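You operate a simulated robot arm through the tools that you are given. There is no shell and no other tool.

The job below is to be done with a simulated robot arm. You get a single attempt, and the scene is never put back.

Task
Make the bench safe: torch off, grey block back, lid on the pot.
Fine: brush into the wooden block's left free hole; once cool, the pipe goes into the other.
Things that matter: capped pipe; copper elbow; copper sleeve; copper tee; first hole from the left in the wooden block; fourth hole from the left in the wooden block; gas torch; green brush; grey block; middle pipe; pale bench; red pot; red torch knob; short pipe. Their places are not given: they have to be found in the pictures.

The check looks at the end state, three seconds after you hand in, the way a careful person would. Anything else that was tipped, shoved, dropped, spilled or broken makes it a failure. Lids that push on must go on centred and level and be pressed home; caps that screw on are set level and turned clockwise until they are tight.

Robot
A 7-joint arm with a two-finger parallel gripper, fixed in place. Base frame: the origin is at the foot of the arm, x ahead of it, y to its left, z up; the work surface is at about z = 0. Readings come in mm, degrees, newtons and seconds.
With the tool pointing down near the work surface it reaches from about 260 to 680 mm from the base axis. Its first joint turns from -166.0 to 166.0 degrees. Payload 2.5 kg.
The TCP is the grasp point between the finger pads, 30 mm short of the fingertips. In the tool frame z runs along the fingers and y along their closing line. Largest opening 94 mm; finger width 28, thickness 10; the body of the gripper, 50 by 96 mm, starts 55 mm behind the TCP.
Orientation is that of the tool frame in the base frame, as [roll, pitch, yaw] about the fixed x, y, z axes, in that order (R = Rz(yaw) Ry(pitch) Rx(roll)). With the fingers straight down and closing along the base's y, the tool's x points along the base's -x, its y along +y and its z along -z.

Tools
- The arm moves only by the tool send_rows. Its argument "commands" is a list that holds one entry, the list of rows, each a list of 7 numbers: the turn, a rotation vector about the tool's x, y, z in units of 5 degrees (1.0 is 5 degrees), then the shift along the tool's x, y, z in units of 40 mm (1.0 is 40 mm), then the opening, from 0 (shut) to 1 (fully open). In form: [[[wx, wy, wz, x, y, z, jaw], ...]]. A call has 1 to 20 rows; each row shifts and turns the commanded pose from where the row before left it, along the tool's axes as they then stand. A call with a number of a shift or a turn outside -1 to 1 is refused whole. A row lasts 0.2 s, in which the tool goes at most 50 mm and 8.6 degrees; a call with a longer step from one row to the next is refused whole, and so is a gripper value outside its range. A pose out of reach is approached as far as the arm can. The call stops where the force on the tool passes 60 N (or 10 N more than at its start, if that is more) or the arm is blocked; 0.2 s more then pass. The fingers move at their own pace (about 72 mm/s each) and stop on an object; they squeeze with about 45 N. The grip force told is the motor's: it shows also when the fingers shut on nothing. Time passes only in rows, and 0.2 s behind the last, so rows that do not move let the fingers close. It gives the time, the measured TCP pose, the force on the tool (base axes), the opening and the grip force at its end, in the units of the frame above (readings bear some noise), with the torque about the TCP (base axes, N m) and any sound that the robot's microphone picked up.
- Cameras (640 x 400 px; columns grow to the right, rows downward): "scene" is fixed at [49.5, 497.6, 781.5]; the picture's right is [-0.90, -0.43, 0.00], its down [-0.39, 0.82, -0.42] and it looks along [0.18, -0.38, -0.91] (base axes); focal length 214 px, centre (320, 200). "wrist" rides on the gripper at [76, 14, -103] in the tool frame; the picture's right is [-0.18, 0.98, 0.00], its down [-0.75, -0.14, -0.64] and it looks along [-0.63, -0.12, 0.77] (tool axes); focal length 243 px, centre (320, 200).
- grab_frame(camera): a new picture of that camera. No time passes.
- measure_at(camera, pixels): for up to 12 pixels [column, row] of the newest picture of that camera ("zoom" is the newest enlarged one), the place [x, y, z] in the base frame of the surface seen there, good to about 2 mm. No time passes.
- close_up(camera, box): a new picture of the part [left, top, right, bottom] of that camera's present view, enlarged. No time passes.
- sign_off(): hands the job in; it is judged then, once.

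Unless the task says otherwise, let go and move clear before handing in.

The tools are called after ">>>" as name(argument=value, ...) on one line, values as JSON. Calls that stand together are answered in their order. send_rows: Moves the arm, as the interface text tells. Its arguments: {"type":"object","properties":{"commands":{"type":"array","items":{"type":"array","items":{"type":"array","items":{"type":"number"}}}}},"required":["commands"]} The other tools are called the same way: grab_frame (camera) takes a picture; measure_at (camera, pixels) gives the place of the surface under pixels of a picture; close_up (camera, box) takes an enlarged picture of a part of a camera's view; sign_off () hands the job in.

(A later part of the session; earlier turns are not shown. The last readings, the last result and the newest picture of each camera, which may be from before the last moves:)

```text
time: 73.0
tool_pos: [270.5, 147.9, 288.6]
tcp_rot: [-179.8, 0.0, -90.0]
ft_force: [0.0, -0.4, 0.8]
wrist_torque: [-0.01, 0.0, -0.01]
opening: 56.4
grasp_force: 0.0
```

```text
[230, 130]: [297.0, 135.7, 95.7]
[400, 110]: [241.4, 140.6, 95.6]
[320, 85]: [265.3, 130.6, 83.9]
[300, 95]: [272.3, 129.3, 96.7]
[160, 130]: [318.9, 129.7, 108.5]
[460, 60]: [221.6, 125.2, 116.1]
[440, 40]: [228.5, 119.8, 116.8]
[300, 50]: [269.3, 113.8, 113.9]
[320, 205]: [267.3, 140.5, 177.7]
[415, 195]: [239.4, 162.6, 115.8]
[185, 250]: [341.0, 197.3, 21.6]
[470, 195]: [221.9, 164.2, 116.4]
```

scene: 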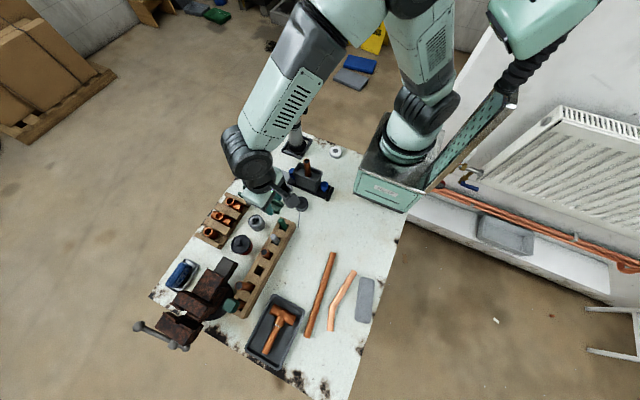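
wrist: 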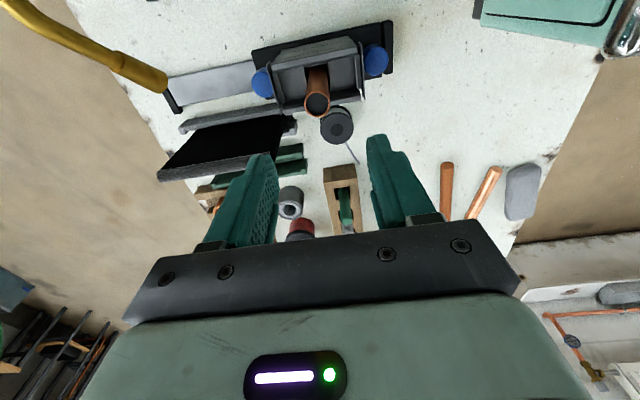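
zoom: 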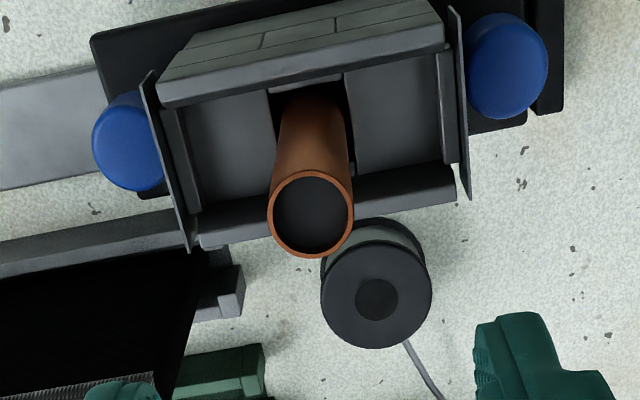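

Pipe centre is about (269.4,140), radius about 10 mm, vertical, with its top at z=181. I'll align over it and wait several more seconds for cooling before touching it.

>>> send_rows(commands=[[[0, 0, 0, 0.19, 0, 0, 0.6], [0, 0, 0, 0, 0, 0, 0.6], [0, 0, 0, 0, 0, 0, 0.6], [0, 0, 0, 0, 0, 0, 0.6], [0, 0, 0, 0, 0, 0, 0.6], [0, 0, 0, 0, 0, 0, 0.6], [0, 0, 0, 0, 0, 0, 0.6], [0, 0, 0, 0, 0, 0, 0.6], [0, 0, 0, 0, 0, 0, 0.6], [0, 0, 0, 0, 0, 0, 0.6], [0, 0, 0, 0, 0, 0, 0.6], [0, 0, 0, 0, 0, 0, 0.6], [0, 0, 0, 0, 0, 0, 0.6], [0, 0, 0, 0, 0, 0, 0.6], [0, 0, 0, 0, 0, 0, 0.6], [0, 0, 0, 0, 0, 0, 0.6], [0, 0, 0, 0, 0, 0, 0.6], [0, 0, 0, 0, 0, 0, 0.6], [0, 0, 0, 0, 0, 0, 0.6], [0, 0, 0, 0, 0, 0, 0.6]]])

>>> send_rows(commands=[[[0, 0, 0, 0, 0, 0, 0.6], [0, 0, 0, 0, 0, 0, 0.6], [0, 0, 0, 0, 0, 0, 0.6], [0, 0, 0, 0, 0, 0, 0.6], [0, 0, 0, 0, 0, 0, 0.6], [0, 0, 0, 0, 0, 0, 0.6], [0, 0, 0, 0, 0, 0, 0.6], [0, 0, 0, 0, 0, 0, 0.6], [0, 0, 0, 0, 0, 0, 0.6], [0, 0, 0, 0, 0, 0, 0.6], [0, 0, 0, 0, 0, 0, 0.6], [0, 0, 0, 0, 0, 0, 0.6], [0, 0, 0, 0, 0, 0, 0.6], [0, 0, 0, 0, 0, 0, 0.6], [0, 0, 0, 0, 0, 0, 0.6], [0, 0, 0, 0, 0, 0, 0.6], [0, 0, 0, 0, 0, 0, 0.6], [0, 0, 0, 0, 0, 0, 0.6], [0, 0, 0, 0, 0, 0, 0.6], [0, 0, 0, 0, 0, 0, 0.6]]])

>>> grab_frame(camera="wrist")

>>> close_up(camera="wrist", box=[240, 40, 400, 160])

>>> close_up(camera="scene", box=[230, 140, 340, 320])

```text
time: 77.2
tool_pos: [268.4, 140.5, 287.1]
tcp_rot: [179.9, 0.0, -90.0]
ft_force: [0.1, -0.2, -0.2]
wrist_torque: [-0.01, 0.04, 0.01]
opening: 56.2
grasp_force: 0.0
```

```text
time: 81.4
tool_pos: [269.3, 140.0, 287.8]
tcp_rot: [-180.0, 0.0, -90.0]
ft_force: [0.0, 0.4, 0.5]
wrist_torque: [0.03, 0.01, 0.01]
opening: 56.3
grasp_force: 0.0
```

```text
taken
```

wrist: 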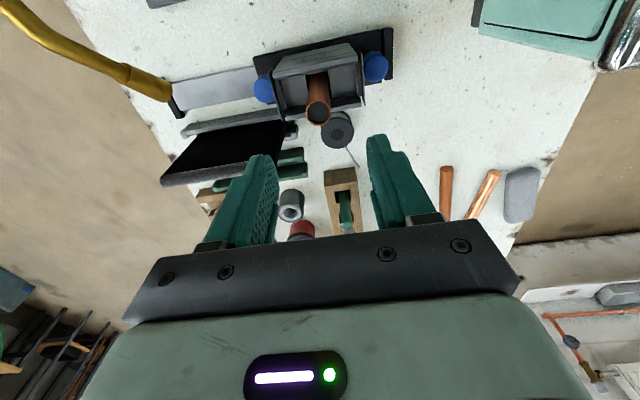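

```text
3.33 times, centred on (320, 100) of wrist
```

zoom: 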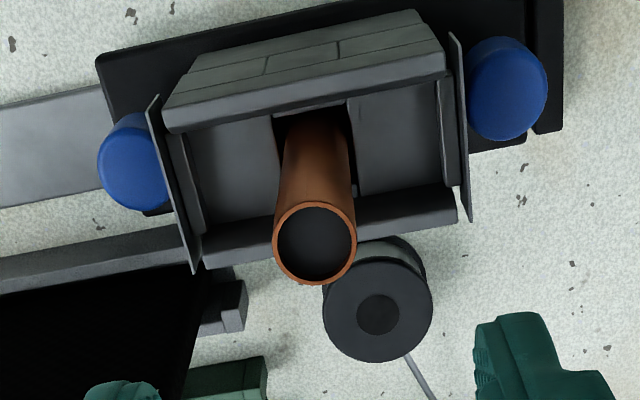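

```text
2.22 times, centred on (285, 230) of scene
```

zoom: 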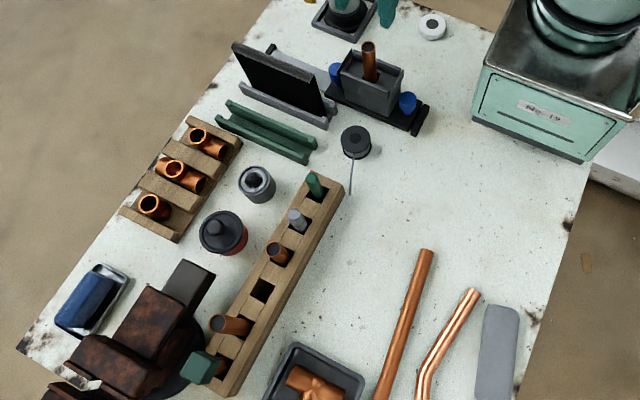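

The pipe now looks like the stored pipes, but I can't read its temperature, so I'll take a reference close-up and wait longer to see if the colour still changes.

>>> close_up(camera="scene", box=[292, 150, 324, 170])

>>> close_up(camera="scene", box=[236, 245, 276, 310])

>>> send_rows(commands=[[[0, 0, 0, 0, 0, 0, 0.6], [0, 0, 0, 0, 0, 0, 0.6], [0, 0, 0, 0, 0, 0, 0.6], [0, 0, 0, 0, 0, 0, 0.6], [0, 0, 0, 0, 0, 0, 0.6], [0, 0, 0, 0, 0, 0, 0.6], [0, 0, 0, 0, 0, 0, 0.6], [0, 0, 0, 0, 0, 0, 0.6], [0, 0, 0, 0, 0, 0, 0.6], [0, 0, 0, 0, 0, 0, 0.6], [0, 0, 0, 0, 0, 0, 0.6], [0, 0, 0, 0, 0, 0, 0.6], [0, 0, 0, 0, 0, 0, 0.6], [0, 0, 0, 0, 0, 0, 0.6], [0, 0, 0, 0, 0, 0, 0.6], [0, 0, 0, 0, 0, 0, 0.6], [0, 0, 0, 0, 0, 0, 0.6], [0, 0, 0, 0, 0, 0, 0.6], [0, 0, 0, 0, 0, 0, 0.6], [0, 0, 0, 0, 0, 0, 0.6]]])

>>> send_rows(commands=[[[0, 0, 0, 0, 0, 0, 0.6], [0, 0, 0, 0, 0, 0, 0.6], [0, 0, 0, 0, 0, 0, 0.6], [0, 0, 0, 0, 0, 0, 0.6], [0, 0, 0, 0, 0, 0, 0.6], [0, 0, 0, 0, 0, 0, 0.6], [0, 0, 0, 0, 0, 0, 0.6], [0, 0, 0, 0, 0, 0, 0.6], [0, 0, 0, 0, 0, 0, 0.6], [0, 0, 0, 0, 0, 0, 0.6], [0, 0, 0, 0, 0, 0, 0.6], [0, 0, 0, 0, 0, 0, 0.6], [0, 0, 0, 0, 0, 0, 0.6], [0, 0, 0, 0, 0, 0, 0.6], [0, 0, 0, 0, 0, 0, 0.6], [0, 0, 0, 0, 0, 0, 0.6], [0, 0, 0, 0, 0, 0, 0.6], [0, 0, 0, 0, 0, 0, 0.6], [0, 0, 0, 0, 0, 0, 0.6], [0, 0, 0, 0, 0, 0, 0.6]]])

>>> send_rows(commands=[[[0, 0, 0, 0, 0, 0, 0.6], [0, 0, 0, 0, 0, 0, 0.6], [0, 0, 0, 0, 0, 0, 0.6], [0, 0, 0, 0, 0, 0, 0.6], [0, 0, 0, 0, 0, 0, 0.6], [0, 0, 0, 0, 0, 0, 0.6], [0, 0, 0, 0, 0, 0, 0.6], [0, 0, 0, 0, 0, 0, 0.6], [0, 0, 0, 0, 0, 0, 0.6], [0, 0, 0, 0, 0, 0, 0.6], [0, 0, 0, 0, 0, 0, 0.6], [0, 0, 0, 0, 0, 0, 0.6], [0, 0, 0, 0, 0, 0, 0.6], [0, 0, 0, 0, 0, 0, 0.6], [0, 0, 0, 0, 0, 0, 0.6], [0, 0, 0, 0, 0, 0, 0.6], [0, 0, 0, 0, 0, 0, 0.6], [0, 0, 0, 0, 0, 0, 0.6], [0, 0, 0, 0, 0, 0, 0.6], [0, 0, 0, 0, 0, 0, 0.6]]])

>>> close_up(camera="scene", box=[292, 150, 324, 170])

```text
16.00 times, centred on (308, 160) of scene
```

zoom: 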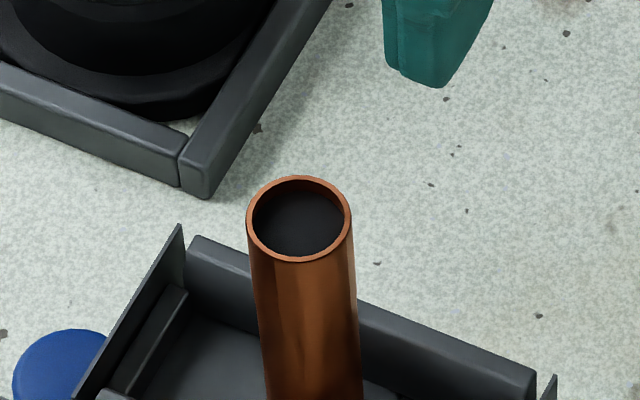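

```text
6.15 times, centred on (256, 278) of scene
```

zoom: 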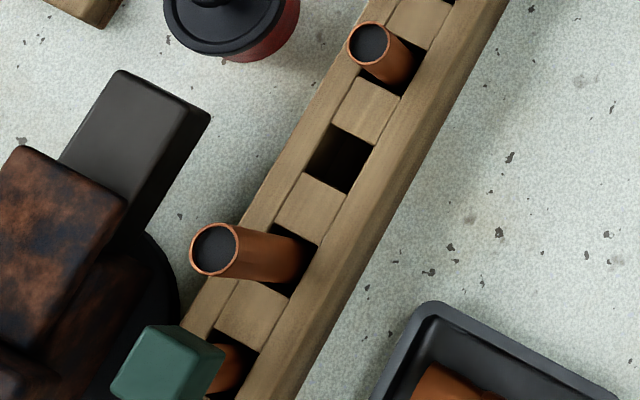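

```text
time: 85.6
tool_pos: [267.2, 141.4, 286.6]
tcp_rot: [-180.0, 0.0, -90.0]
ft_force: [0.1, 0.1, 0.2]
wrist_torque: [-0.04, -0.02, -0.01]
opening: 56.6
grasp_force: 0.0
```

```text
time: 89.8
tool_pos: [267.9, 139.5, 287.6]
tcp_rot: [180.0, -0.1, -90.0]
ft_force: [-0.5, 0.3, 0.6]
wrist_torque: [-0.01, 0.0, -0.02]
opening: 56.3
grasp_force: 0.0
```

```text
time: 94.0
tool_pos: [268.4, 139.9, 288.5]
tcp_rot: [180.0, 0.0, -90.0]
ft_force: [-0.6, 0.4, 0.5]
wrist_torque: [0.0, 0.02, 0.02]
opening: 56.4
grasp_force: 0.1
```

```text
16.00 times, centred on (308, 160) of scene
```

zoom: 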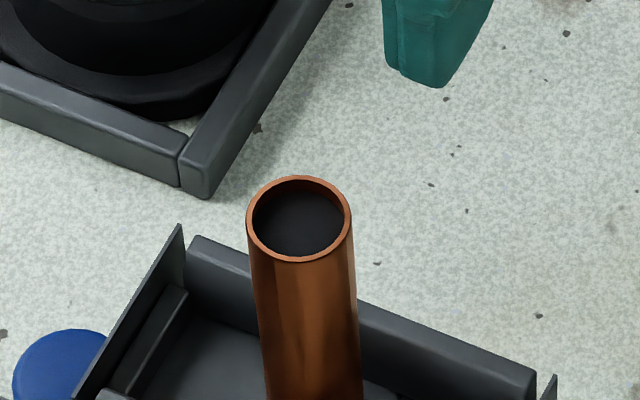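

The colour is identical at 81 s and 94 s, so the pipe has reached plain copper. To give it more margin I'll use the time to survey the fourth hole from above, then come back.

>>> send_rows(commands=[[[0, 0, 0, -0.89, 0, 0, 0.6], [0, 0, 0, -0.89, 0, 0, 0.6], [0, 0, 0, -0.89, 0, 0, 0.6], [0, 0, 0, -0.89, 0, 0, 0.6], [0, 0, 0, -0.89, 0, 0, 0.6], [0, 0, 0, -0.89, 0, 0, 0.6], [0, 0, 0, -0.89, 0, 0, 0.6], [0, 0, 0, -0.89, 0, 0, 0.6], [0, 0, 0, -0.89, 0, 0, 0.6], [0, 0, 0, -0.89, 0, 0, 0.6], [0, 0, 0, 0, 0, 0, 0.6], [0, 0, 0, 0, 0, 0, 0.6]]])

>>> grab_frame(camera="wrist")

>>> close_up(camera="wrist", box=[260, 20, 380, 150])

```text
time: 96.6
tool_pos: [266.8, 493.9, 286.3]
tcp_rot: [180.0, 0.0, -90.0]
ft_force: [0.6, 0.7, -0.7]
wrist_torque: [0.0, 0.01, -0.01]
opening: 56.5
grasp_force: 0.1
```

```text
taken
```

wrist: 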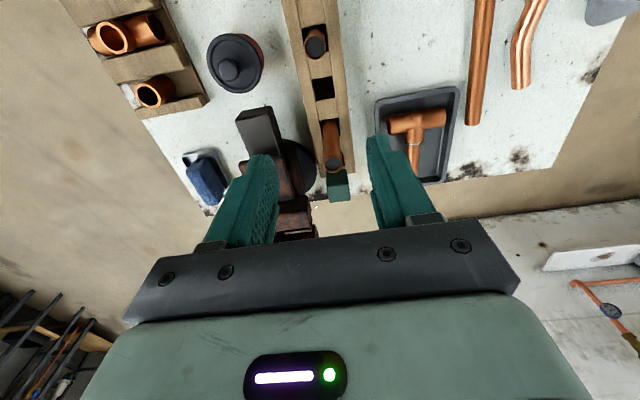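

```text
3.08 times, centred on (320, 85) of wrist
```

zoom: 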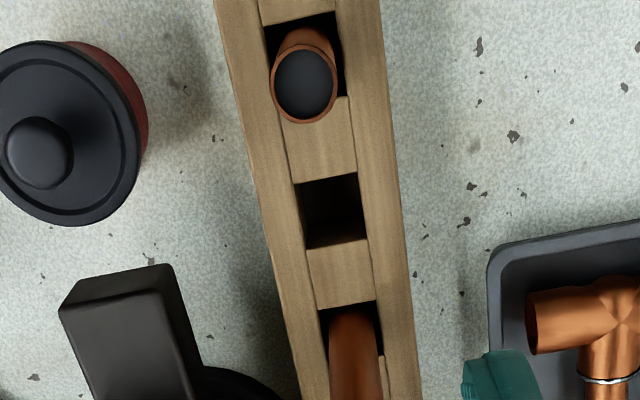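

Hole 4 is clear at zoom (331,210), with the short pipe above it and the middle pipe below. I'll measure its corners and the two neighbours.

>>> measure_at(camera="zoom", pixels=[[291, 182], [359, 170], [372, 240], [304, 253], [296, 217], [368, 205], [326, 176], [338, 247], [330, 225], [340, 220], [325, 150], [340, 270]])

>>> measure_at(camera="zoom", pixels=[[305, 45], [305, 120], [272, 85], [338, 82], [310, 38], [355, 310], [330, 340], [380, 340], [355, 390], [355, 340], [225, 60], [410, 200]])

>>> measure_at(camera="wrist", pixels=[[333, 168], [325, 162], [342, 162], [338, 190], [330, 185], [348, 185], [333, 150], [258, 125], [245, 112], [270, 150], [290, 185], [300, 200]])

```text
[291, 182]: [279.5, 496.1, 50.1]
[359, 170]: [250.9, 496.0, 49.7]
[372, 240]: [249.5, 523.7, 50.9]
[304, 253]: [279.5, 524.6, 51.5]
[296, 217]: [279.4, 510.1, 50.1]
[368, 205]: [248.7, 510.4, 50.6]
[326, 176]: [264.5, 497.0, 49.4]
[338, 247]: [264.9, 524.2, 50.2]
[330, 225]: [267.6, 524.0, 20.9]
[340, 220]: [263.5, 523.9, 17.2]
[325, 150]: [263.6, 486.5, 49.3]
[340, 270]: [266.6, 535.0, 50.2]
```

```text
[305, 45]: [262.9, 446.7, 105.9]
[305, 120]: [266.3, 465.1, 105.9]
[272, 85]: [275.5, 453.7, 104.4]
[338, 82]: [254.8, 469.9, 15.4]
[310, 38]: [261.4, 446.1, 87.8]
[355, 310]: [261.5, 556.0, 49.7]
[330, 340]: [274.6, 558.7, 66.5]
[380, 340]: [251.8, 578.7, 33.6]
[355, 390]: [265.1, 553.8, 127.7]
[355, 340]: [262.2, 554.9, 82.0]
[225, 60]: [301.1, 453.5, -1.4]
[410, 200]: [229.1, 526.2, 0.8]
```

```text
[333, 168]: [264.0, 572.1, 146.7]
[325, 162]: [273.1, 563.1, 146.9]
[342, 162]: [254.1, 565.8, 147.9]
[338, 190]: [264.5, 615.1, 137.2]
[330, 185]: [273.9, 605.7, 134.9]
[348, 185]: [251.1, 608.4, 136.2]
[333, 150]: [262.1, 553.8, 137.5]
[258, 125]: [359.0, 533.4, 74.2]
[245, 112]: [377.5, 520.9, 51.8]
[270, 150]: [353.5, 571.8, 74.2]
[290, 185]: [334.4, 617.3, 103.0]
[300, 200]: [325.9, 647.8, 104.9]
```

Hole 4's centre is (264.4,510.3), with neighbours at y≈455 and y≈564, which leaves room for fingers closing along x. I'll return above the pipe.

>>> send_rows(commands=[[[0, 0, 0, 0.89, 0, 0, 0.6], [0, 0, 0, 0.89, 0, 0, 0.6], [0, 0, 0, 0.89, 0, 0, 0.6], [0, 0, 0, 0.89, 0, 0, 0.6], [0, 0, 0, 0.89, 0, 0, 0.6], [0, 0, 0, 0.89, 0, 0, 0.6], [0, 0, 0, 0.89, 0, 0, 0.6], [0, 0, 0, 0.89, 0, 0, 0.6], [0, 0, 0, 0.89, 0, 0, 0.6], [0, 0, 0, 0.89, 0, 0, 0.6], [0, 0, 0, 0, 0, 0, 0.6], [0, 0, 0, 0, 0, 0, 0.6], [0, 0, 0, 0, 0, 0, 0.6], [0, 0, 0, 0, 0, 0, 0.6], [0, 0, 0, 0, 0, 0, 0.6], [0, 0, 0, 0, 0, 0, 0.6], [0, 0, 0, 0, 0, 0, 0.6], [0, 0, 0, 0, 0, 0, 0.6], [0, 0, 0, 0, 0, 0, 0.6], [0, 0, 0, 0, 0, 0, 0.6]]])

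>>> send_rows(commands=[[[0, 0, 0, 0, 0, 0, 0.6], [0, 0, 0, 0, 0, 0, 0.6], [0, 0, 0, 0, 0, 0, 0.6], [0, 0, 0, 0, 0, 0, 0.6], [0, 0, 0, 0, 0, 0, 0.6], [0, 0, 0, 0, 0, 0, 0.6], [0, 0, 0, 0, 0, 0, 0.6], [0, 0, 0, 0, 0, 0, 0.6], [0, 0, 0, 0, 0, 0, 0.6], [0, 0, 0, 0, 0, 0, 0.6], [0, 0, 0, 0, 0, 0, 0.6], [0, 0, 0, 0, 0, 0, 0.6], [0, 0, 0, 0, 0, 0, 0.6], [0, 0, 0, 0, 0, 0, 0.6], [0, 0, 0, 0, 0, 0, 0.6], [0, 0, 0, 0, 0, 0, 0.6], [0, 0, 0, 0, 0, 0, 0.6], [0, 0, 0, 0, 0, 0, 0.6], [0, 0, 0, 0, 0, 0, 0.6], [0, 0, 0, 0, 0, 0, 0.6]]])

>>> send_rows(commands=[[[0, 0, 0, 0, 0, 0, 0.6], [0, 0, 0, 0, 0, 0, 0.6], [0, 0, 0, 0, 0, 0, 0.6], [0, 0, 0, 0, 0, 0, 0.6], [0, 0, 0, 0, 0, 0, 0.6], [0, 0, 0, 0, 0, 0, 0.6], [0, 0, 0, 0, 0, 0, 0.6], [0, 0, 0, 0, 0, 0, 0.6], [0, 0, 0, 0, 0, 0, 0.6], [0, 0, 0, 0, 0, 0, 0.6], [0, 0, 0, 0, 0, 0, 0.6], [0, 0, 0, 0, 0, 0, 0.6], [0, 0, 0, 0, 0, 0, 0.6], [0, 0, 0, 0, 0, 0, 0.6], [0, 0, 0, 0, 0, 0, 0.6], [0, 0, 0, 0, 0, 0, 0.6], [0, 0, 0, 0, 0, 0, 0.6], [0, 0, 0, 0, 0, 0, 0.6], [0, 0, 0, 0, 0, 0, 0.6], [0, 0, 0, 0, 0, 0, 0.6]]])

>>> grab_frame(camera="wrist")

>>> close_up(camera="wrist", box=[270, 50, 370, 140])

```text
time: 100.8
tool_pos: [267.2, 143.0, 286.4]
tcp_rot: [-180.0, 0.0, -89.9]
ft_force: [-0.2, -0.2, 0.0]
wrist_torque: [-0.01, 0.01, 0.02]
opening: 56.3
grasp_force: 0.1
```

```text
time: 105.0
tool_pos: [267.9, 143.6, 285.6]
tcp_rot: [-180.0, -0.1, -90.0]
ft_force: [-0.1, -0.2, 0.2]
wrist_torque: [-0.01, 0.0, -0.01]
opening: 56.6
grasp_force: 0.0
```

```text
time: 109.2
tool_pos: [268.1, 143.0, 285.6]
tcp_rot: [-180.0, 0.0, -89.9]
ft_force: [-0.8, -1.1, 0.4]
wrist_torque: [0.01, 0.0, 0.03]
opening: 56.5
grasp_force: 0.1
```

```text
taken
```

wrist: 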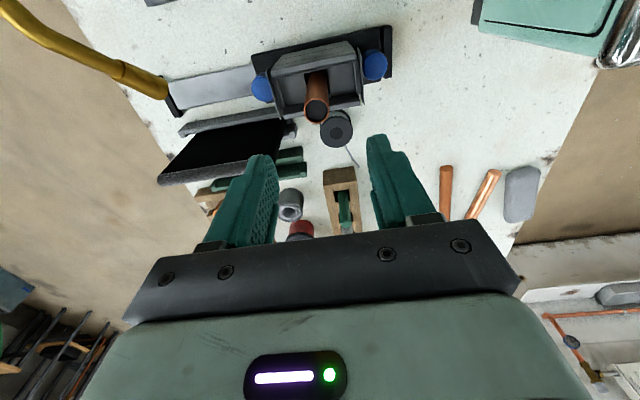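

```text
4.44 times, centred on (320, 95) of wrist
```

zoom: 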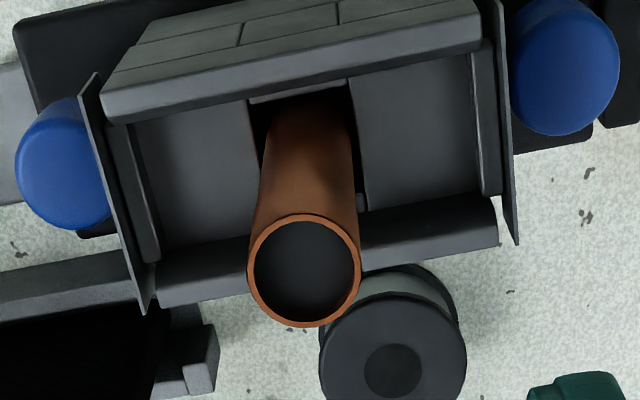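

The TCP reads (268,143), about 3 mm off the pipe axis in y and 2 mm in x. I'll re-measure the ring in this view before descending.

>>> measure_at(camera="zoom", pixels=[[251, 268], [357, 268], [304, 217], [304, 323], [265, 305], [343, 305], [265, 232], [343, 232], [304, 160], [306, 130]])

```text
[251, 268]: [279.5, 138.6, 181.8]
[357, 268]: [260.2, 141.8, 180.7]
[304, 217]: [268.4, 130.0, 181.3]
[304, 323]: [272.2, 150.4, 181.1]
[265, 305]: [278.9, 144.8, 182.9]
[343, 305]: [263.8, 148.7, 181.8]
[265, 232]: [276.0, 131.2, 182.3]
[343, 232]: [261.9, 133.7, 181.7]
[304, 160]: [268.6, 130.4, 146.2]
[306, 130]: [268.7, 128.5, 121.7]
```

Pipe centre is (270.1,139.9). I'll correct +2 mm x and -3.3 mm y, then descend to z≈157 so the tips stay above the block walls.

>>> send_rows(commands=[[[0, 0, 0, 0.082, -0.052, 0, 0.6], [0, 0, 0, 0, 0, 0.8, 0.6], [0, 0, 0, 0, 0, 0.8, 0.6], [0, 0, 0, 0, 0, 0.8, 0.6], [0, 0, 0, 0, 0, 0, 0.6], [0, 0, 0, 0, 0, 0, 0.6]]])

>>> grab_frame(camera="wrist")

>>> grab_frame(camera="scene")

```text
time: 110.6
tool_pos: [268.1, 136.2, 190.2]
tcp_rot: [-179.9, 0.0, -90.0]
ft_force: [0.2, 0.0, 0.3]
wrist_torque: [-0.02, 0.0, 0.01]
opening: 56.3
grasp_force: 0.0
```

```text
taken
```

wrist: 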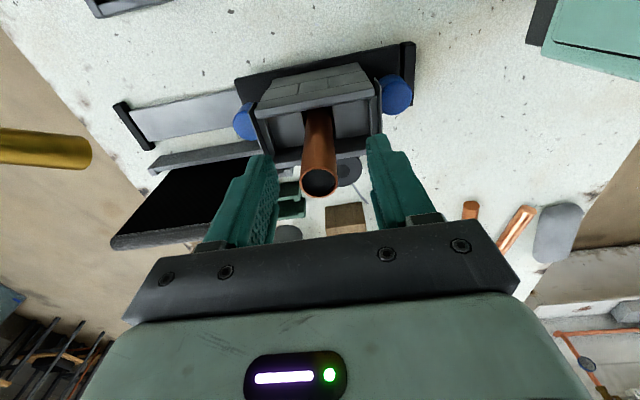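

```text
taken
```

scene: 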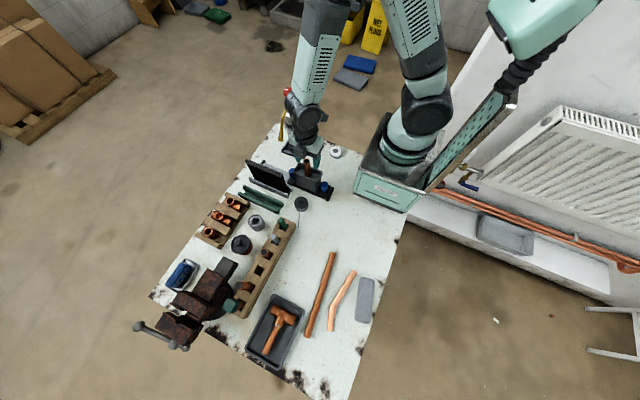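

The pipe ring at (320,183) is aligned in x, and the hand has drifted about 4 mm low in y (136.2 versus 139.9). I'll correct this and descend to grip height.

>>> send_rows(commands=[[[0, 0, 0, -0.09, -0.02, 0, 0.6], [0, 0, 0, 0, 0, 0.4, 0.6], [0, 0, 0, 0, 0, 0.4, 0.6], [0, 0, 0, 0, 0, 0, 0.6], [0, 0, 0, 0, 0, 0, 0.6]]])

>>> grab_frame(camera="wrist")

>>> close_up(camera="scene", box=[270, 120, 350, 200])

```text
time: 111.8
tool_pos: [269.3, 140.8, 160.0]
tcp_rot: [-180.0, 0.0, -89.9]
ft_force: [-0.2, 0.9, 0.4]
wrist_torque: [0.01, 0.01, -0.03]
opening: 56.4
grasp_force: 0.1
```

```text
taken
```

wrist: 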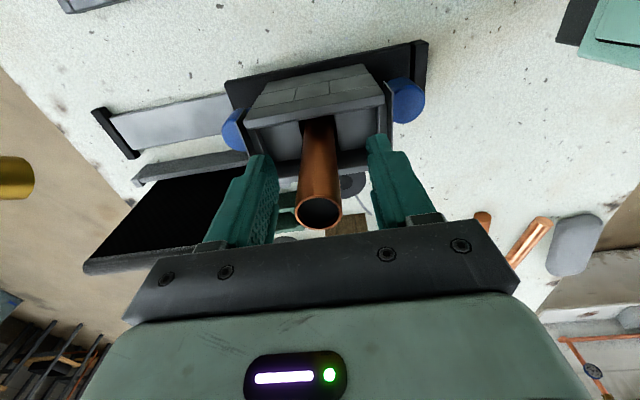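

```text
5.00 times, centred on (310, 160) of scene
```

zoom: 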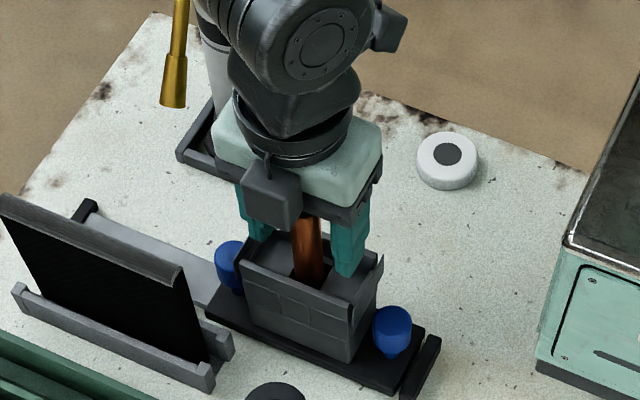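

The pipe is centred between the fingers at (318,190), with the tips above the block walls. I'll close on it.

>>> send_rows(commands=[[[0, 0, 0, 0, 0, 0, 0.4], [0, 0, 0, 0, 0, 0, 0.3], [0, 0, 0, 0, 0, 0, 0.1], [0, 0, 0, 0, 0, 0, 0.1]]])

>>> close_up(camera="wrist", box=[240, 80, 400, 240])

```text
time: 112.8
tool_pos: [268.9, 141.4, 160.1]
tcp_rot: [180.0, -0.1, -89.9]
ft_force: [0.0, -0.1, -0.2]
wrist_torque: [-0.01, 0.0, -0.02]
opening: 20.6
grasp_force: 44.3
```

```text
2.50 times, centred on (320, 160) of wrist
```

zoom: 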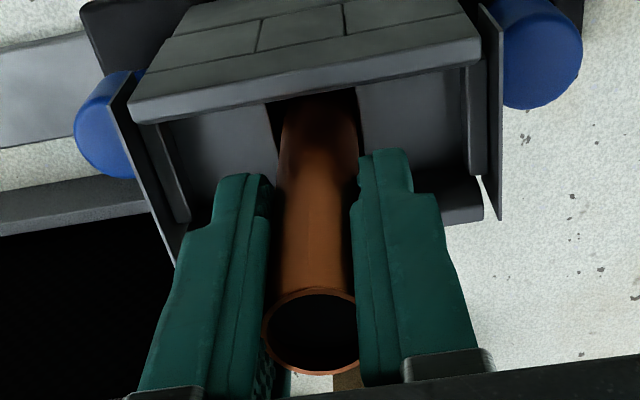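

Gripped at 20.6 mm with no sound of sizzling and no side force. I'll lift slowly and watch for snagging.

>>> send_rows(commands=[[[0, 0, 0, 0, 0, -0.2, 0.1], [0, 0, 0, 0, 0, -0.3, 0.1], [0, 0, 0, 0, 0, -0.3, 0.1]]])

>>> send_rows(commands=[[[0, 0, 0, 0, 0, -0.6, 0.1], [0, 0, 0, 0, 0, -0.6, 0.1], [0, 0, 0, 0, 0, -0.6, 0.1], [0, 0, 0, 0, 0, 0, 0.1]]])

>>> grab_frame(camera="wrist")

>>> close_up(camera="scene", box=[260, 90, 350, 200])

```text
time: 113.6
tool_pos: [270.0, 142.7, 190.6]
tcp_rot: [-180.0, 0.0, -90.0]
ft_force: [0.4, 0.0, -0.3]
wrist_torque: [0.01, -0.01, -0.03]
opening: 20.4
grasp_force: 45.0
```

```text
time: 114.6
tool_pos: [268.9, 142.2, 263.5]
tcp_rot: [180.0, -0.1, -90.0]
ft_force: [0.2, 0.4, -0.9]
wrist_torque: [0.0, 0.0, 0.02]
opening: 20.3
grasp_force: 44.9
```

```text
taken
```

wrist: 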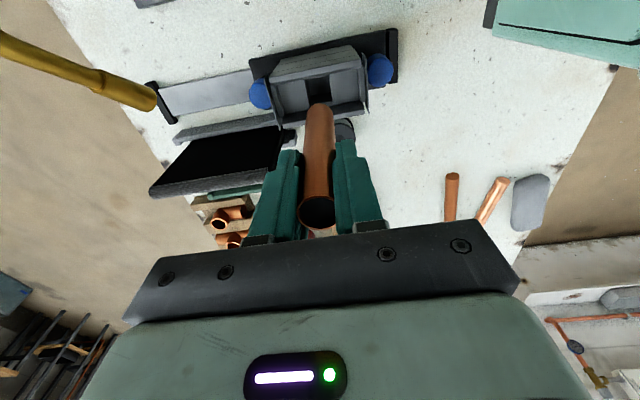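

```text
3.64 times, centred on (305, 145) of scene
```

zoom: 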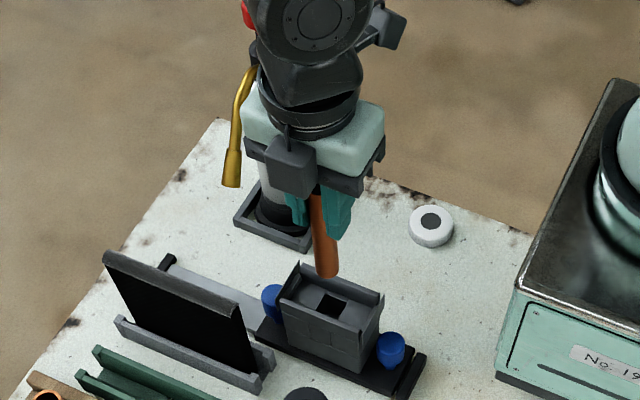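

The pipe is fully out of the block, with its lower end at wrist (320,107). I'll measure its bottom to know how far it hangs below the TCP.

>>> measure_at(camera="wrist", pixels=[[320, 106], [320, 110], [320, 120], [312, 112], [328, 112], [320, 105], [318, 200], [320, 140]])

>>> send_rows(commands=[[[0, 0, 0, 0, 0, -0.6, 0.1], [0, 0, 0, 0, 0, 0, 0.1]]])

```text
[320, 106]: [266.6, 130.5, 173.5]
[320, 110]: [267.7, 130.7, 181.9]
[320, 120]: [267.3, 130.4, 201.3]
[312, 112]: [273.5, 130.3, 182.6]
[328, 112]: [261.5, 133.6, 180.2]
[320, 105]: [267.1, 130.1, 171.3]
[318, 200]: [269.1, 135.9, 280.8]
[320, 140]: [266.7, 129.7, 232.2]
```

```text
time: 115.2
tool_pos: [267.3, 142.4, 287.5]
tcp_rot: [-179.9, -0.1, -89.9]
ft_force: [0.6, 0.4, -0.6]
wrist_torque: [-0.01, 0.01, 0.0]
opening: 20.6
grasp_force: 44.6
```

The pipe hangs about 95 mm below the TCP, so at this height it clears everything. I'll carry it to above hole 4 at (264.4,510.3).

>>> send_rows(commands=[[[0, 0, 0, -0.92, 0.008, 0, 0.1], [0, 0, 0, -0.92, 0.008, 0, 0.1], [0, 0, 0, -0.92, 0.008, 0, 0.1], [0, 0, 0, -0.92, 0.008, 0, 0.1], [0, 0, 0, -0.92, 0.008, 0, 0.1], [0, 0, 0, -0.92, 0.008, 0, 0.1], [0, 0, 0, -0.92, 0.008, 0, 0.1], [0, 0, 0, -0.92, 0.008, 0, 0.1], [0, 0, 0, -0.92, 0.008, 0, 0.1], [0, 0, 0, -0.92, 0.008, 0, 0.1], [0, 0, 0, 0, 0, 0, 0.1], [0, 0, 0, 0, 0, 0, 0.1]]])

>>> grab_frame(camera="wrist")

>>> close_up(camera="wrist", box=[260, 40, 380, 140])

```text
time: 117.8
tool_pos: [264.1, 509.3, 288.5]
tcp_rot: [179.9, -0.1, -90.0]
ft_force: [0.3, 0.3, -0.6]
wrist_torque: [-0.03, -0.01, -0.01]
opening: 20.5
grasp_force: 44.4
```

```text
taken
```

wrist: 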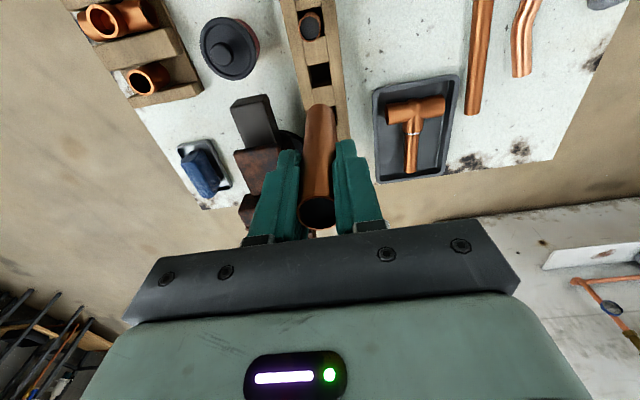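

```text
4.00 times, centred on (320, 90) of wrist
```

zoom: 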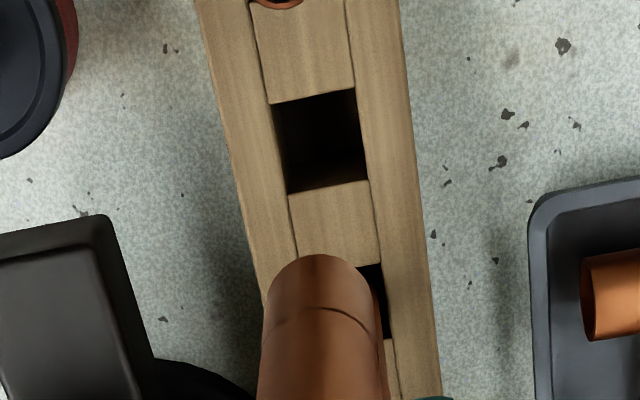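

Hole 4 at zoom (320,141) lies in line with the pipe. I'll measure the hole's corners and the pipe's lower end in this view.

>>> measure_at(camera="zoom", pixels=[[268, 101], [357, 86], [370, 182], [286, 196], [276, 148], [364, 134], [312, 93], [328, 189], [318, 257], [275, 280], [355, 275], [318, 300]])

```text
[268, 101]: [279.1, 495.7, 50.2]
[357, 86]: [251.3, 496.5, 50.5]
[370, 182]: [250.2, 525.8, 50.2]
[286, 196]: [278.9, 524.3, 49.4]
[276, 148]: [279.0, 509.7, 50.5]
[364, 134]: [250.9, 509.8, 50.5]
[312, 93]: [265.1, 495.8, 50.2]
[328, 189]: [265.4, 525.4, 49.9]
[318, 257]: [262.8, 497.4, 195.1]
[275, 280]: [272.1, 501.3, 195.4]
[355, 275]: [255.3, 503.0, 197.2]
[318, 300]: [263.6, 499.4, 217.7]
```

The pipe is about 1.2 mm in x and 1.8 mm in y off the hole centre (264.9,510.5). I'll correct this and lower until its end is just above the block.

>>> send_rows(commands=[[[0, 0, 0, -0.045, -0.03, 0.6, 0.1], [0, 0, 0, 0, 0, 0.8, 0.1], [0, 0, 0, 0, 0, 0.8, 0.1], [0, 0, 0, 0, 0, 0.6, 0.1], [0, 0, 0, 0, 0, 0.4, 0.1], [0, 0, 0, 0, 0, 0, 0.1], [0, 0, 0, 0, 0, 0, 0.1]]])

>>> grab_frame(camera="wrist")

>>> close_up(camera="wrist", box=[260, 40, 380, 140])

>>> close_up(camera="scene", box=[215, 220, 311, 320])

```text
time: 119.4
tool_pos: [270.9, 511.6, 160.4]
tcp_rot: [180.0, 0.0, -90.0]
ft_force: [-0.7, -0.1, -0.9]
wrist_torque: [0.01, -0.02, 0.02]
opening: 20.5
grasp_force: 45.6
```

```text
taken
```

wrist: 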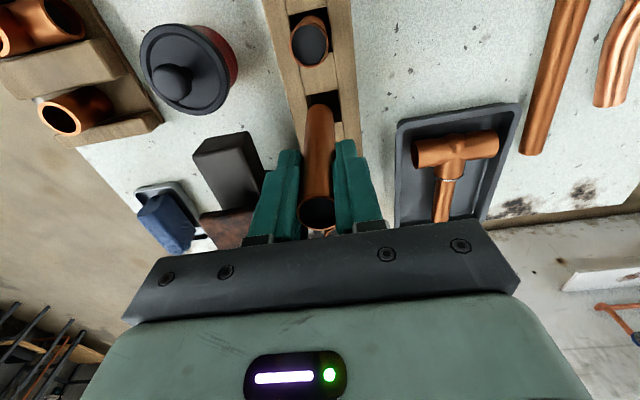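

```text
4.00 times, centred on (320, 90) of wrist
```

zoom: 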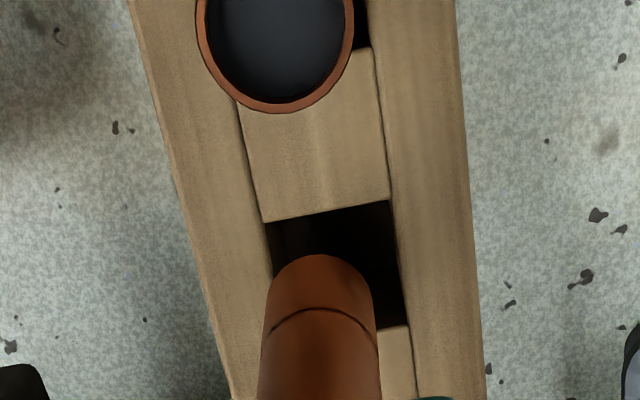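

```text
4.00 times, centred on (263, 270) of scene
```

zoom: 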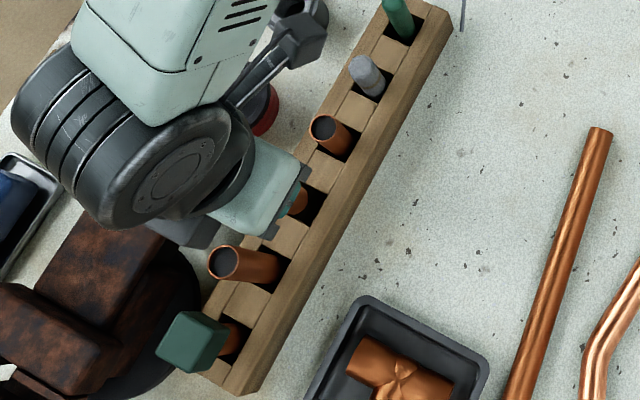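

At this height the TCP reads x=270.9 and the pipe sits about 4 mm left of the hole centre in zoom, so it must move in -x. I'll measure before correcting.

>>> measure_at(camera="zoom", pixels=[[258, 224], [394, 198], [414, 328], [270, 260], [403, 262], [325, 210], [320, 260], [280, 275], [358, 275], [318, 320], [300, 258], [340, 260]])

>>> send_rows(commands=[[[0, 0, 0, 0, 0.08, 0, 0.1], [0, 0, 0, 0, 0, 0, 0.1], [0, 0, 0, 0, 0, 0, 0.1]]])

>>> close_up(camera="wrist", box=[260, 40, 380, 140])

```text
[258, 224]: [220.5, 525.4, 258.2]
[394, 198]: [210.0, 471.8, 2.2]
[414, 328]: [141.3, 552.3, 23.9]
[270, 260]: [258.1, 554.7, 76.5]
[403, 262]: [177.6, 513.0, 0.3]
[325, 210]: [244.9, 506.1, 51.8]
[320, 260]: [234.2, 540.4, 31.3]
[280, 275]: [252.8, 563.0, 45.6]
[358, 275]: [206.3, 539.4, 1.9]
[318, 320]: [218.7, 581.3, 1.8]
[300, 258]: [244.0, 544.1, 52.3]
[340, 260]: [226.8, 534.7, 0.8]
```

```text
time: 120.2
tool_pos: [265.6, 511.1, 160.0]
tcp_rot: [-180.0, 0.1, -90.1]
ft_force: [-0.5, 0.2, -0.8]
wrist_torque: [-0.01, -0.01, 0.0]
opening: 20.5
grasp_force: 45.3
```

```text
4.00 times, centred on (320, 90) of wrist
```

zoom: 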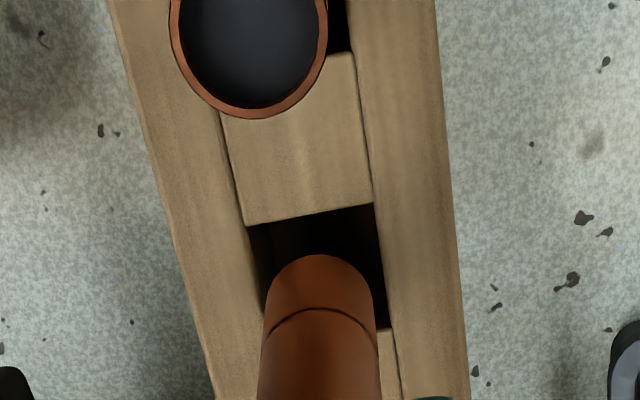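

Now the pipe (zoom x≈318) is centred on the hole (x≈318.5), and the TCP reads (265.6,511.1). The previous measurements belonged to the scene zoom, so I'll verify in this one.

>>> measure_at(camera="zoom", pixels=[[242, 226], [376, 201], [394, 327], [255, 270], [385, 262], [310, 211], [318, 258], [280, 278], [358, 278], [318, 300], [318, 380], [395, 345]])

```text
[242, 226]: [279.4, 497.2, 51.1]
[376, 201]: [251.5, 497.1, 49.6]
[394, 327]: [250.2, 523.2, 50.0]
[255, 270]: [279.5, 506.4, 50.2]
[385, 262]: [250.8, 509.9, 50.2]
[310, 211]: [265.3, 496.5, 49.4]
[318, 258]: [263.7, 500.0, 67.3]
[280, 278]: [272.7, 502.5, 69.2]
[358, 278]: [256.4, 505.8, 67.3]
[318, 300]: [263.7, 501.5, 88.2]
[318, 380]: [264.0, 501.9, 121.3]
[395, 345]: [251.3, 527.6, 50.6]
```

The pipe centre (264.3,511) matches the hole centre (265.1,510.6) within 1 mm. I'll lower it into the hole.

>>> send_rows(commands=[[[0, 0, 0, 0, 0, 0.3, 0.1], [0, 0, 0, 0, 0, 0.3, 0.1], [0, 0, 0, 0, 0, 0.2, 0.1], [0, 0, 0, 0, 0, 0, 0.1]]])

>>> close_up(camera="wrist", box=[260, 60, 380, 160])

```text
time: 121.2
tool_pos: [265.1, 510.8, 127.4]
tcp_rot: [-179.9, 0.0, -89.8]
ft_force: [0.3, 0.7, -0.5]
wrist_torque: [0.03, 0.0, 0.01]
opening: 20.4
grasp_force: 44.8
```

```text
4.00 times, centred on (320, 110) of wrist
```

zoom: 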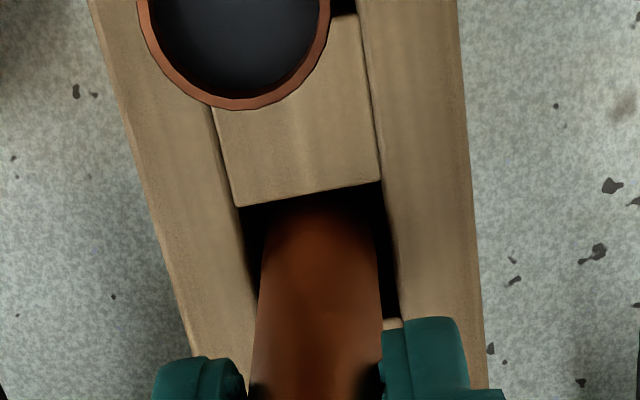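

The pipe is entering the hole cleanly at zoom (315,230), with no contact force at z=127. I'll continue slowly down to the floor.

>>> send_rows(commands=[[[0, 0, 0, 0, 0, 0.2, 0.1], [0, 0, 0, 0, 0, 0.12, 0.1], [0, 0, 0, 0, 0, 0.05, 0.1], [0, 0, 0, 0, 0, 0, 0.1]]])

>>> send_rows(commands=[[[0, 0, 0, 0, 0, 0.05, 0.1], [0, 0, 0, 0, 0, 0.05, 0.1], [0, 0, 0, 0, 0, 0, 0.1]]])

```text
time: 122.2
tool_pos: [264.1, 511.2, 113.1]
tcp_rot: [180.0, 0.0, -90.0]
ft_force: [0.2, 0.4, -1.0]
wrist_torque: [0.0, -0.01, 0.0]
opening: 20.6
grasp_force: 45.3
```

```text
time: 123.0
tool_pos: [264.4, 510.4, 109.6]
tcp_rot: [180.0, 0.0, -90.0]
ft_force: [-0.5, -0.1, -1.0]
wrist_torque: [0.01, 0.0, 0.01]
opening: 20.4
grasp_force: 44.7
```

>>> send_rows(commands=[[[0, 0, 0, 0, 0, 0.05, 0.1], [0, 0, 0, 0, 0, 0.04, 0.1], [0, 0, 0, 0, 0, 0, 0.1]]])

>>> close_up(camera="wrist", box=[240, 60, 400, 220])

```text
time: 123.8
tool_pos: [264.0, 509.6, 106.6]
tcp_rot: [-179.9, 0.0, -89.9]
ft_force: [-2.1, -8.1, 19.8]
wrist_torque: [-0.78, 0.18, 0.03]
opening: 20.5
grasp_force: 45.2
```

```text
2.50 times, centred on (320, 140) of wrist
```

zoom: 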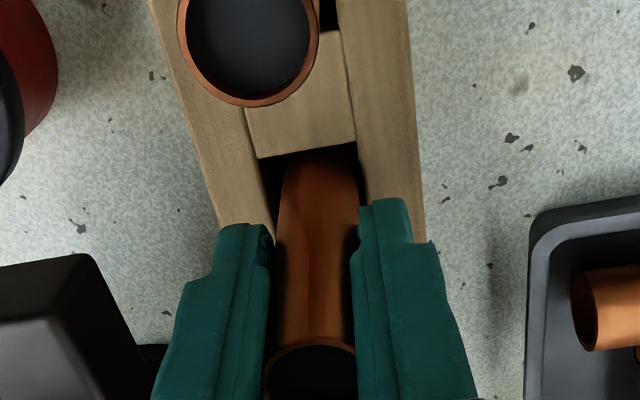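

At z=106.6 there is 20 N upward, so the pipe has reached the hole floor. I'll ease up 1 mm and open.

>>> send_rows(commands=[[[0, 0, 0, 0, 0, -0.03, 0.1], [0, 0, 0, 0, 0, 0, 0.1], [0, 0, 0, 0, 0, 0, 0.28], [0, 0, 0, 0, 0, 0, 0.4], [0, 0, 0, 0, 0, 0, 0.5], [0, 0, 0, 0, 0, 0, 0.5]]])

>>> grab_frame(camera="wrist")

```text
time: 125.2
tool_pos: [264.2, 511.4, 107.0]
tcp_rot: [180.0, 0.0, -90.0]
ft_force: [-0.1, -0.7, 0.3]
wrist_torque: [0.05, 0.0, 0.01]
opening: 47.0
grasp_force: 0.0
```

```text
taken
```

wrist: 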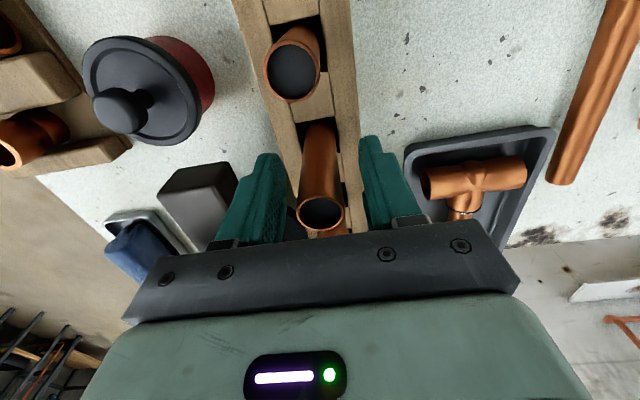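

The pipe stands free in hole 4 between the open fingers at (318,185). I'll rise straight up and clear.

>>> send_rows(commands=[[[0, 0, 0, 0, 0, -0.4, 0.5], [0, 0, 0, 0, 0, -0.7, 0.5], [0, 0, 0, 0, 0, -1, 0.5], [0, 0, 0, 0, 0, -1, 0.5], [0, 0, 0, 0, 0, -1, 0.5], [0, 0, 0, 0, 0, -1, 0.5], [0, 0, 0, 0, 0, 0, 0.5]]])

>>> grab_frame(camera="wrist")

>>> grab_frame(camera="scene")

```text
time: 126.8
tool_pos: [263.4, 510.0, 309.3]
tcp_rot: [-179.9, 0.0, -89.9]
ft_force: [-1.0, -0.3, -0.5]
wrist_torque: [-0.01, 0.04, 0.0]
opening: 47.3
grasp_force: 0.1
```

```text
taken
```

wrist: 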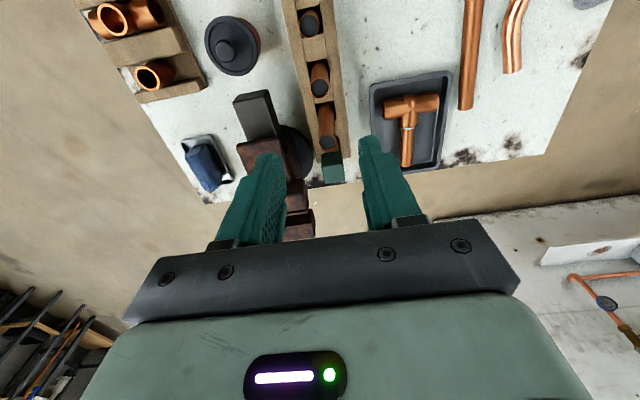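

```text
taken
```

scene: 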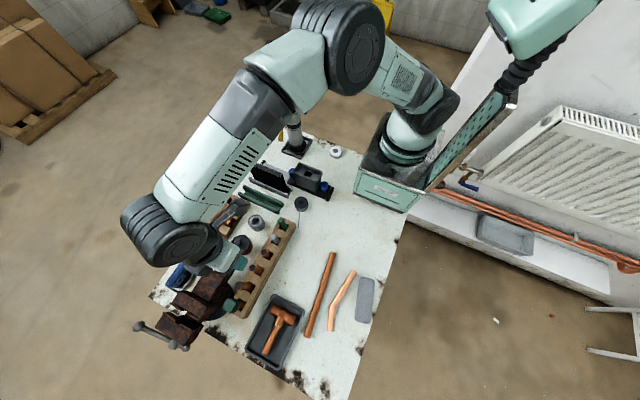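

The pipe stands in hole 4 with its neighbours undisturbed. I'll move the arm up and away so the scene camera can see the whole bench.

>>> send_rows(commands=[[[0, 0, 0, 0.5, -0.17, -0.8, 0.5], [0, 0, 0, 0.85, -0.17, -0.6, 0.5], [0, 0, 0, 0.85, -0.17, -0.6, 0.5], [0, 0, 0, 0.85, -0.17, -0.6, 0.5], [0, 0, 0, 0.85, -0.17, -0.6, 0.5], [0, 0, 0, 0.85, -0.17, -0.6, 0.5], [0, 0, 0, 0.85, -0.17, -0.6, 0.5], [0, 0, 0, 0.85, -0.17, -0.6, 0.5], [0, 0, 0, 0, 0, 0, 0.5]]])

>>> grab_frame(camera="scene")

>>> close_up(camera="scene", box=[190, 80, 350, 205])

>>> close_up(camera="scene", box=[190, 190, 320, 320])

```text
time: 128.8
tool_pos: [317.0, 253.3, 512.5]
tcp_rot: [-180.0, 0.0, -90.0]
ft_force: [-0.5, -0.3, -0.1]
wrist_torque: [-0.02, 0.02, 0.06]
opening: 46.7
grasp_force: 0.0
```

```text
taken
```

scene: 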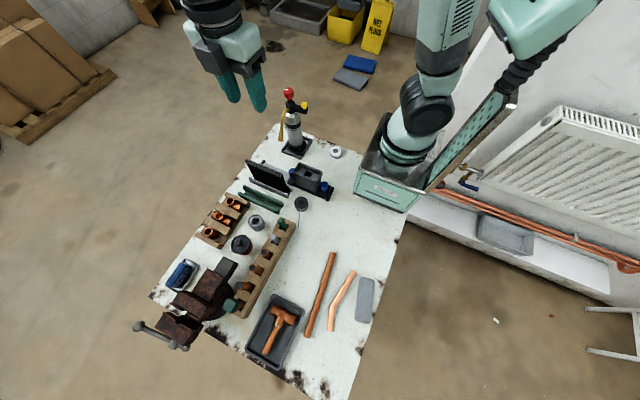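

```text
3.20 times, centred on (270, 142) of scene
```

zoom: 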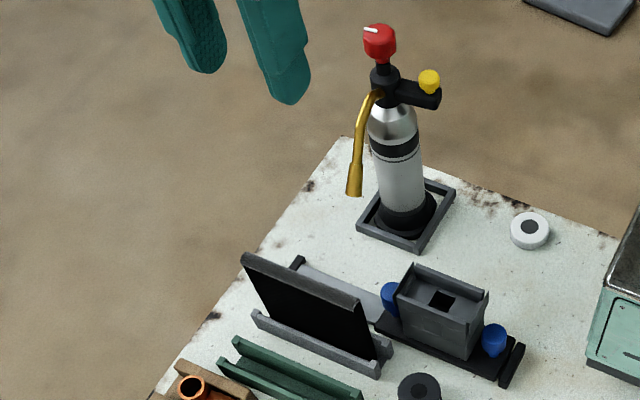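

```text
3.08 times, centred on (255, 255) of scene
```

zoom: 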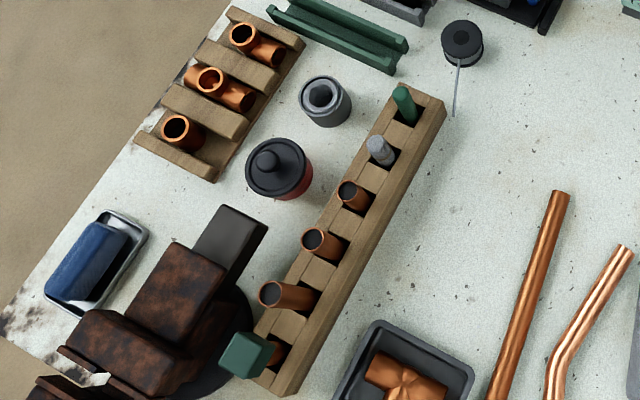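

The scene shows the torch upright and off, the block at its stop, the lid on the pot, the brush in hole 1 and the pipe in hole 4. I'll make one last close check of the carriage stop and the torch knob before handing in.

>>> close_up(camera="scene", box=[285, 155, 349, 205])

>>> close_up(camera="scene", box=[265, 80, 329, 140])

>>> close_up(camera="scene", box=[215, 210, 305, 280])

```text
8.00 times, centred on (317, 180) of scene
```

zoom: 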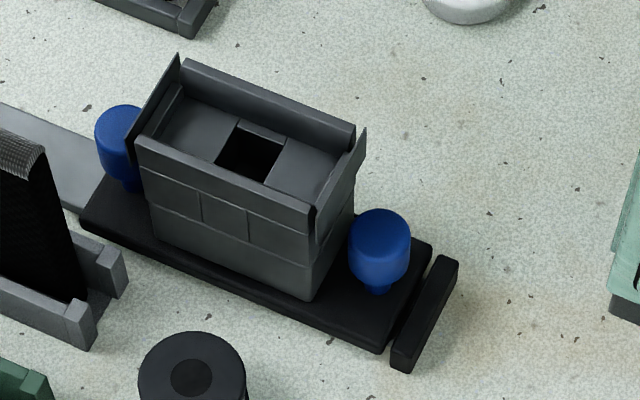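

```text
6.67 times, centred on (297, 110) of scene
```

zoom: 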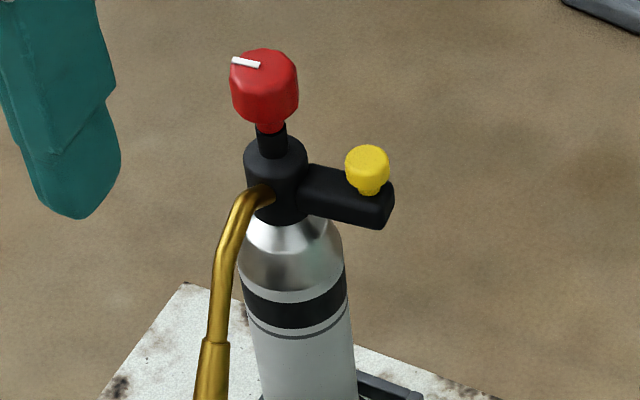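

```text
5.71 times, centred on (260, 245) of scene
```

zoom: 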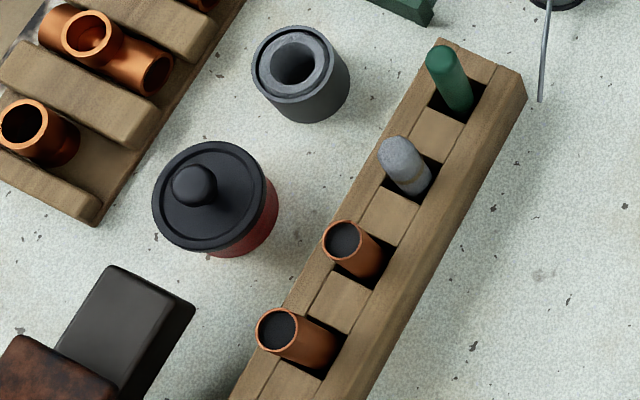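

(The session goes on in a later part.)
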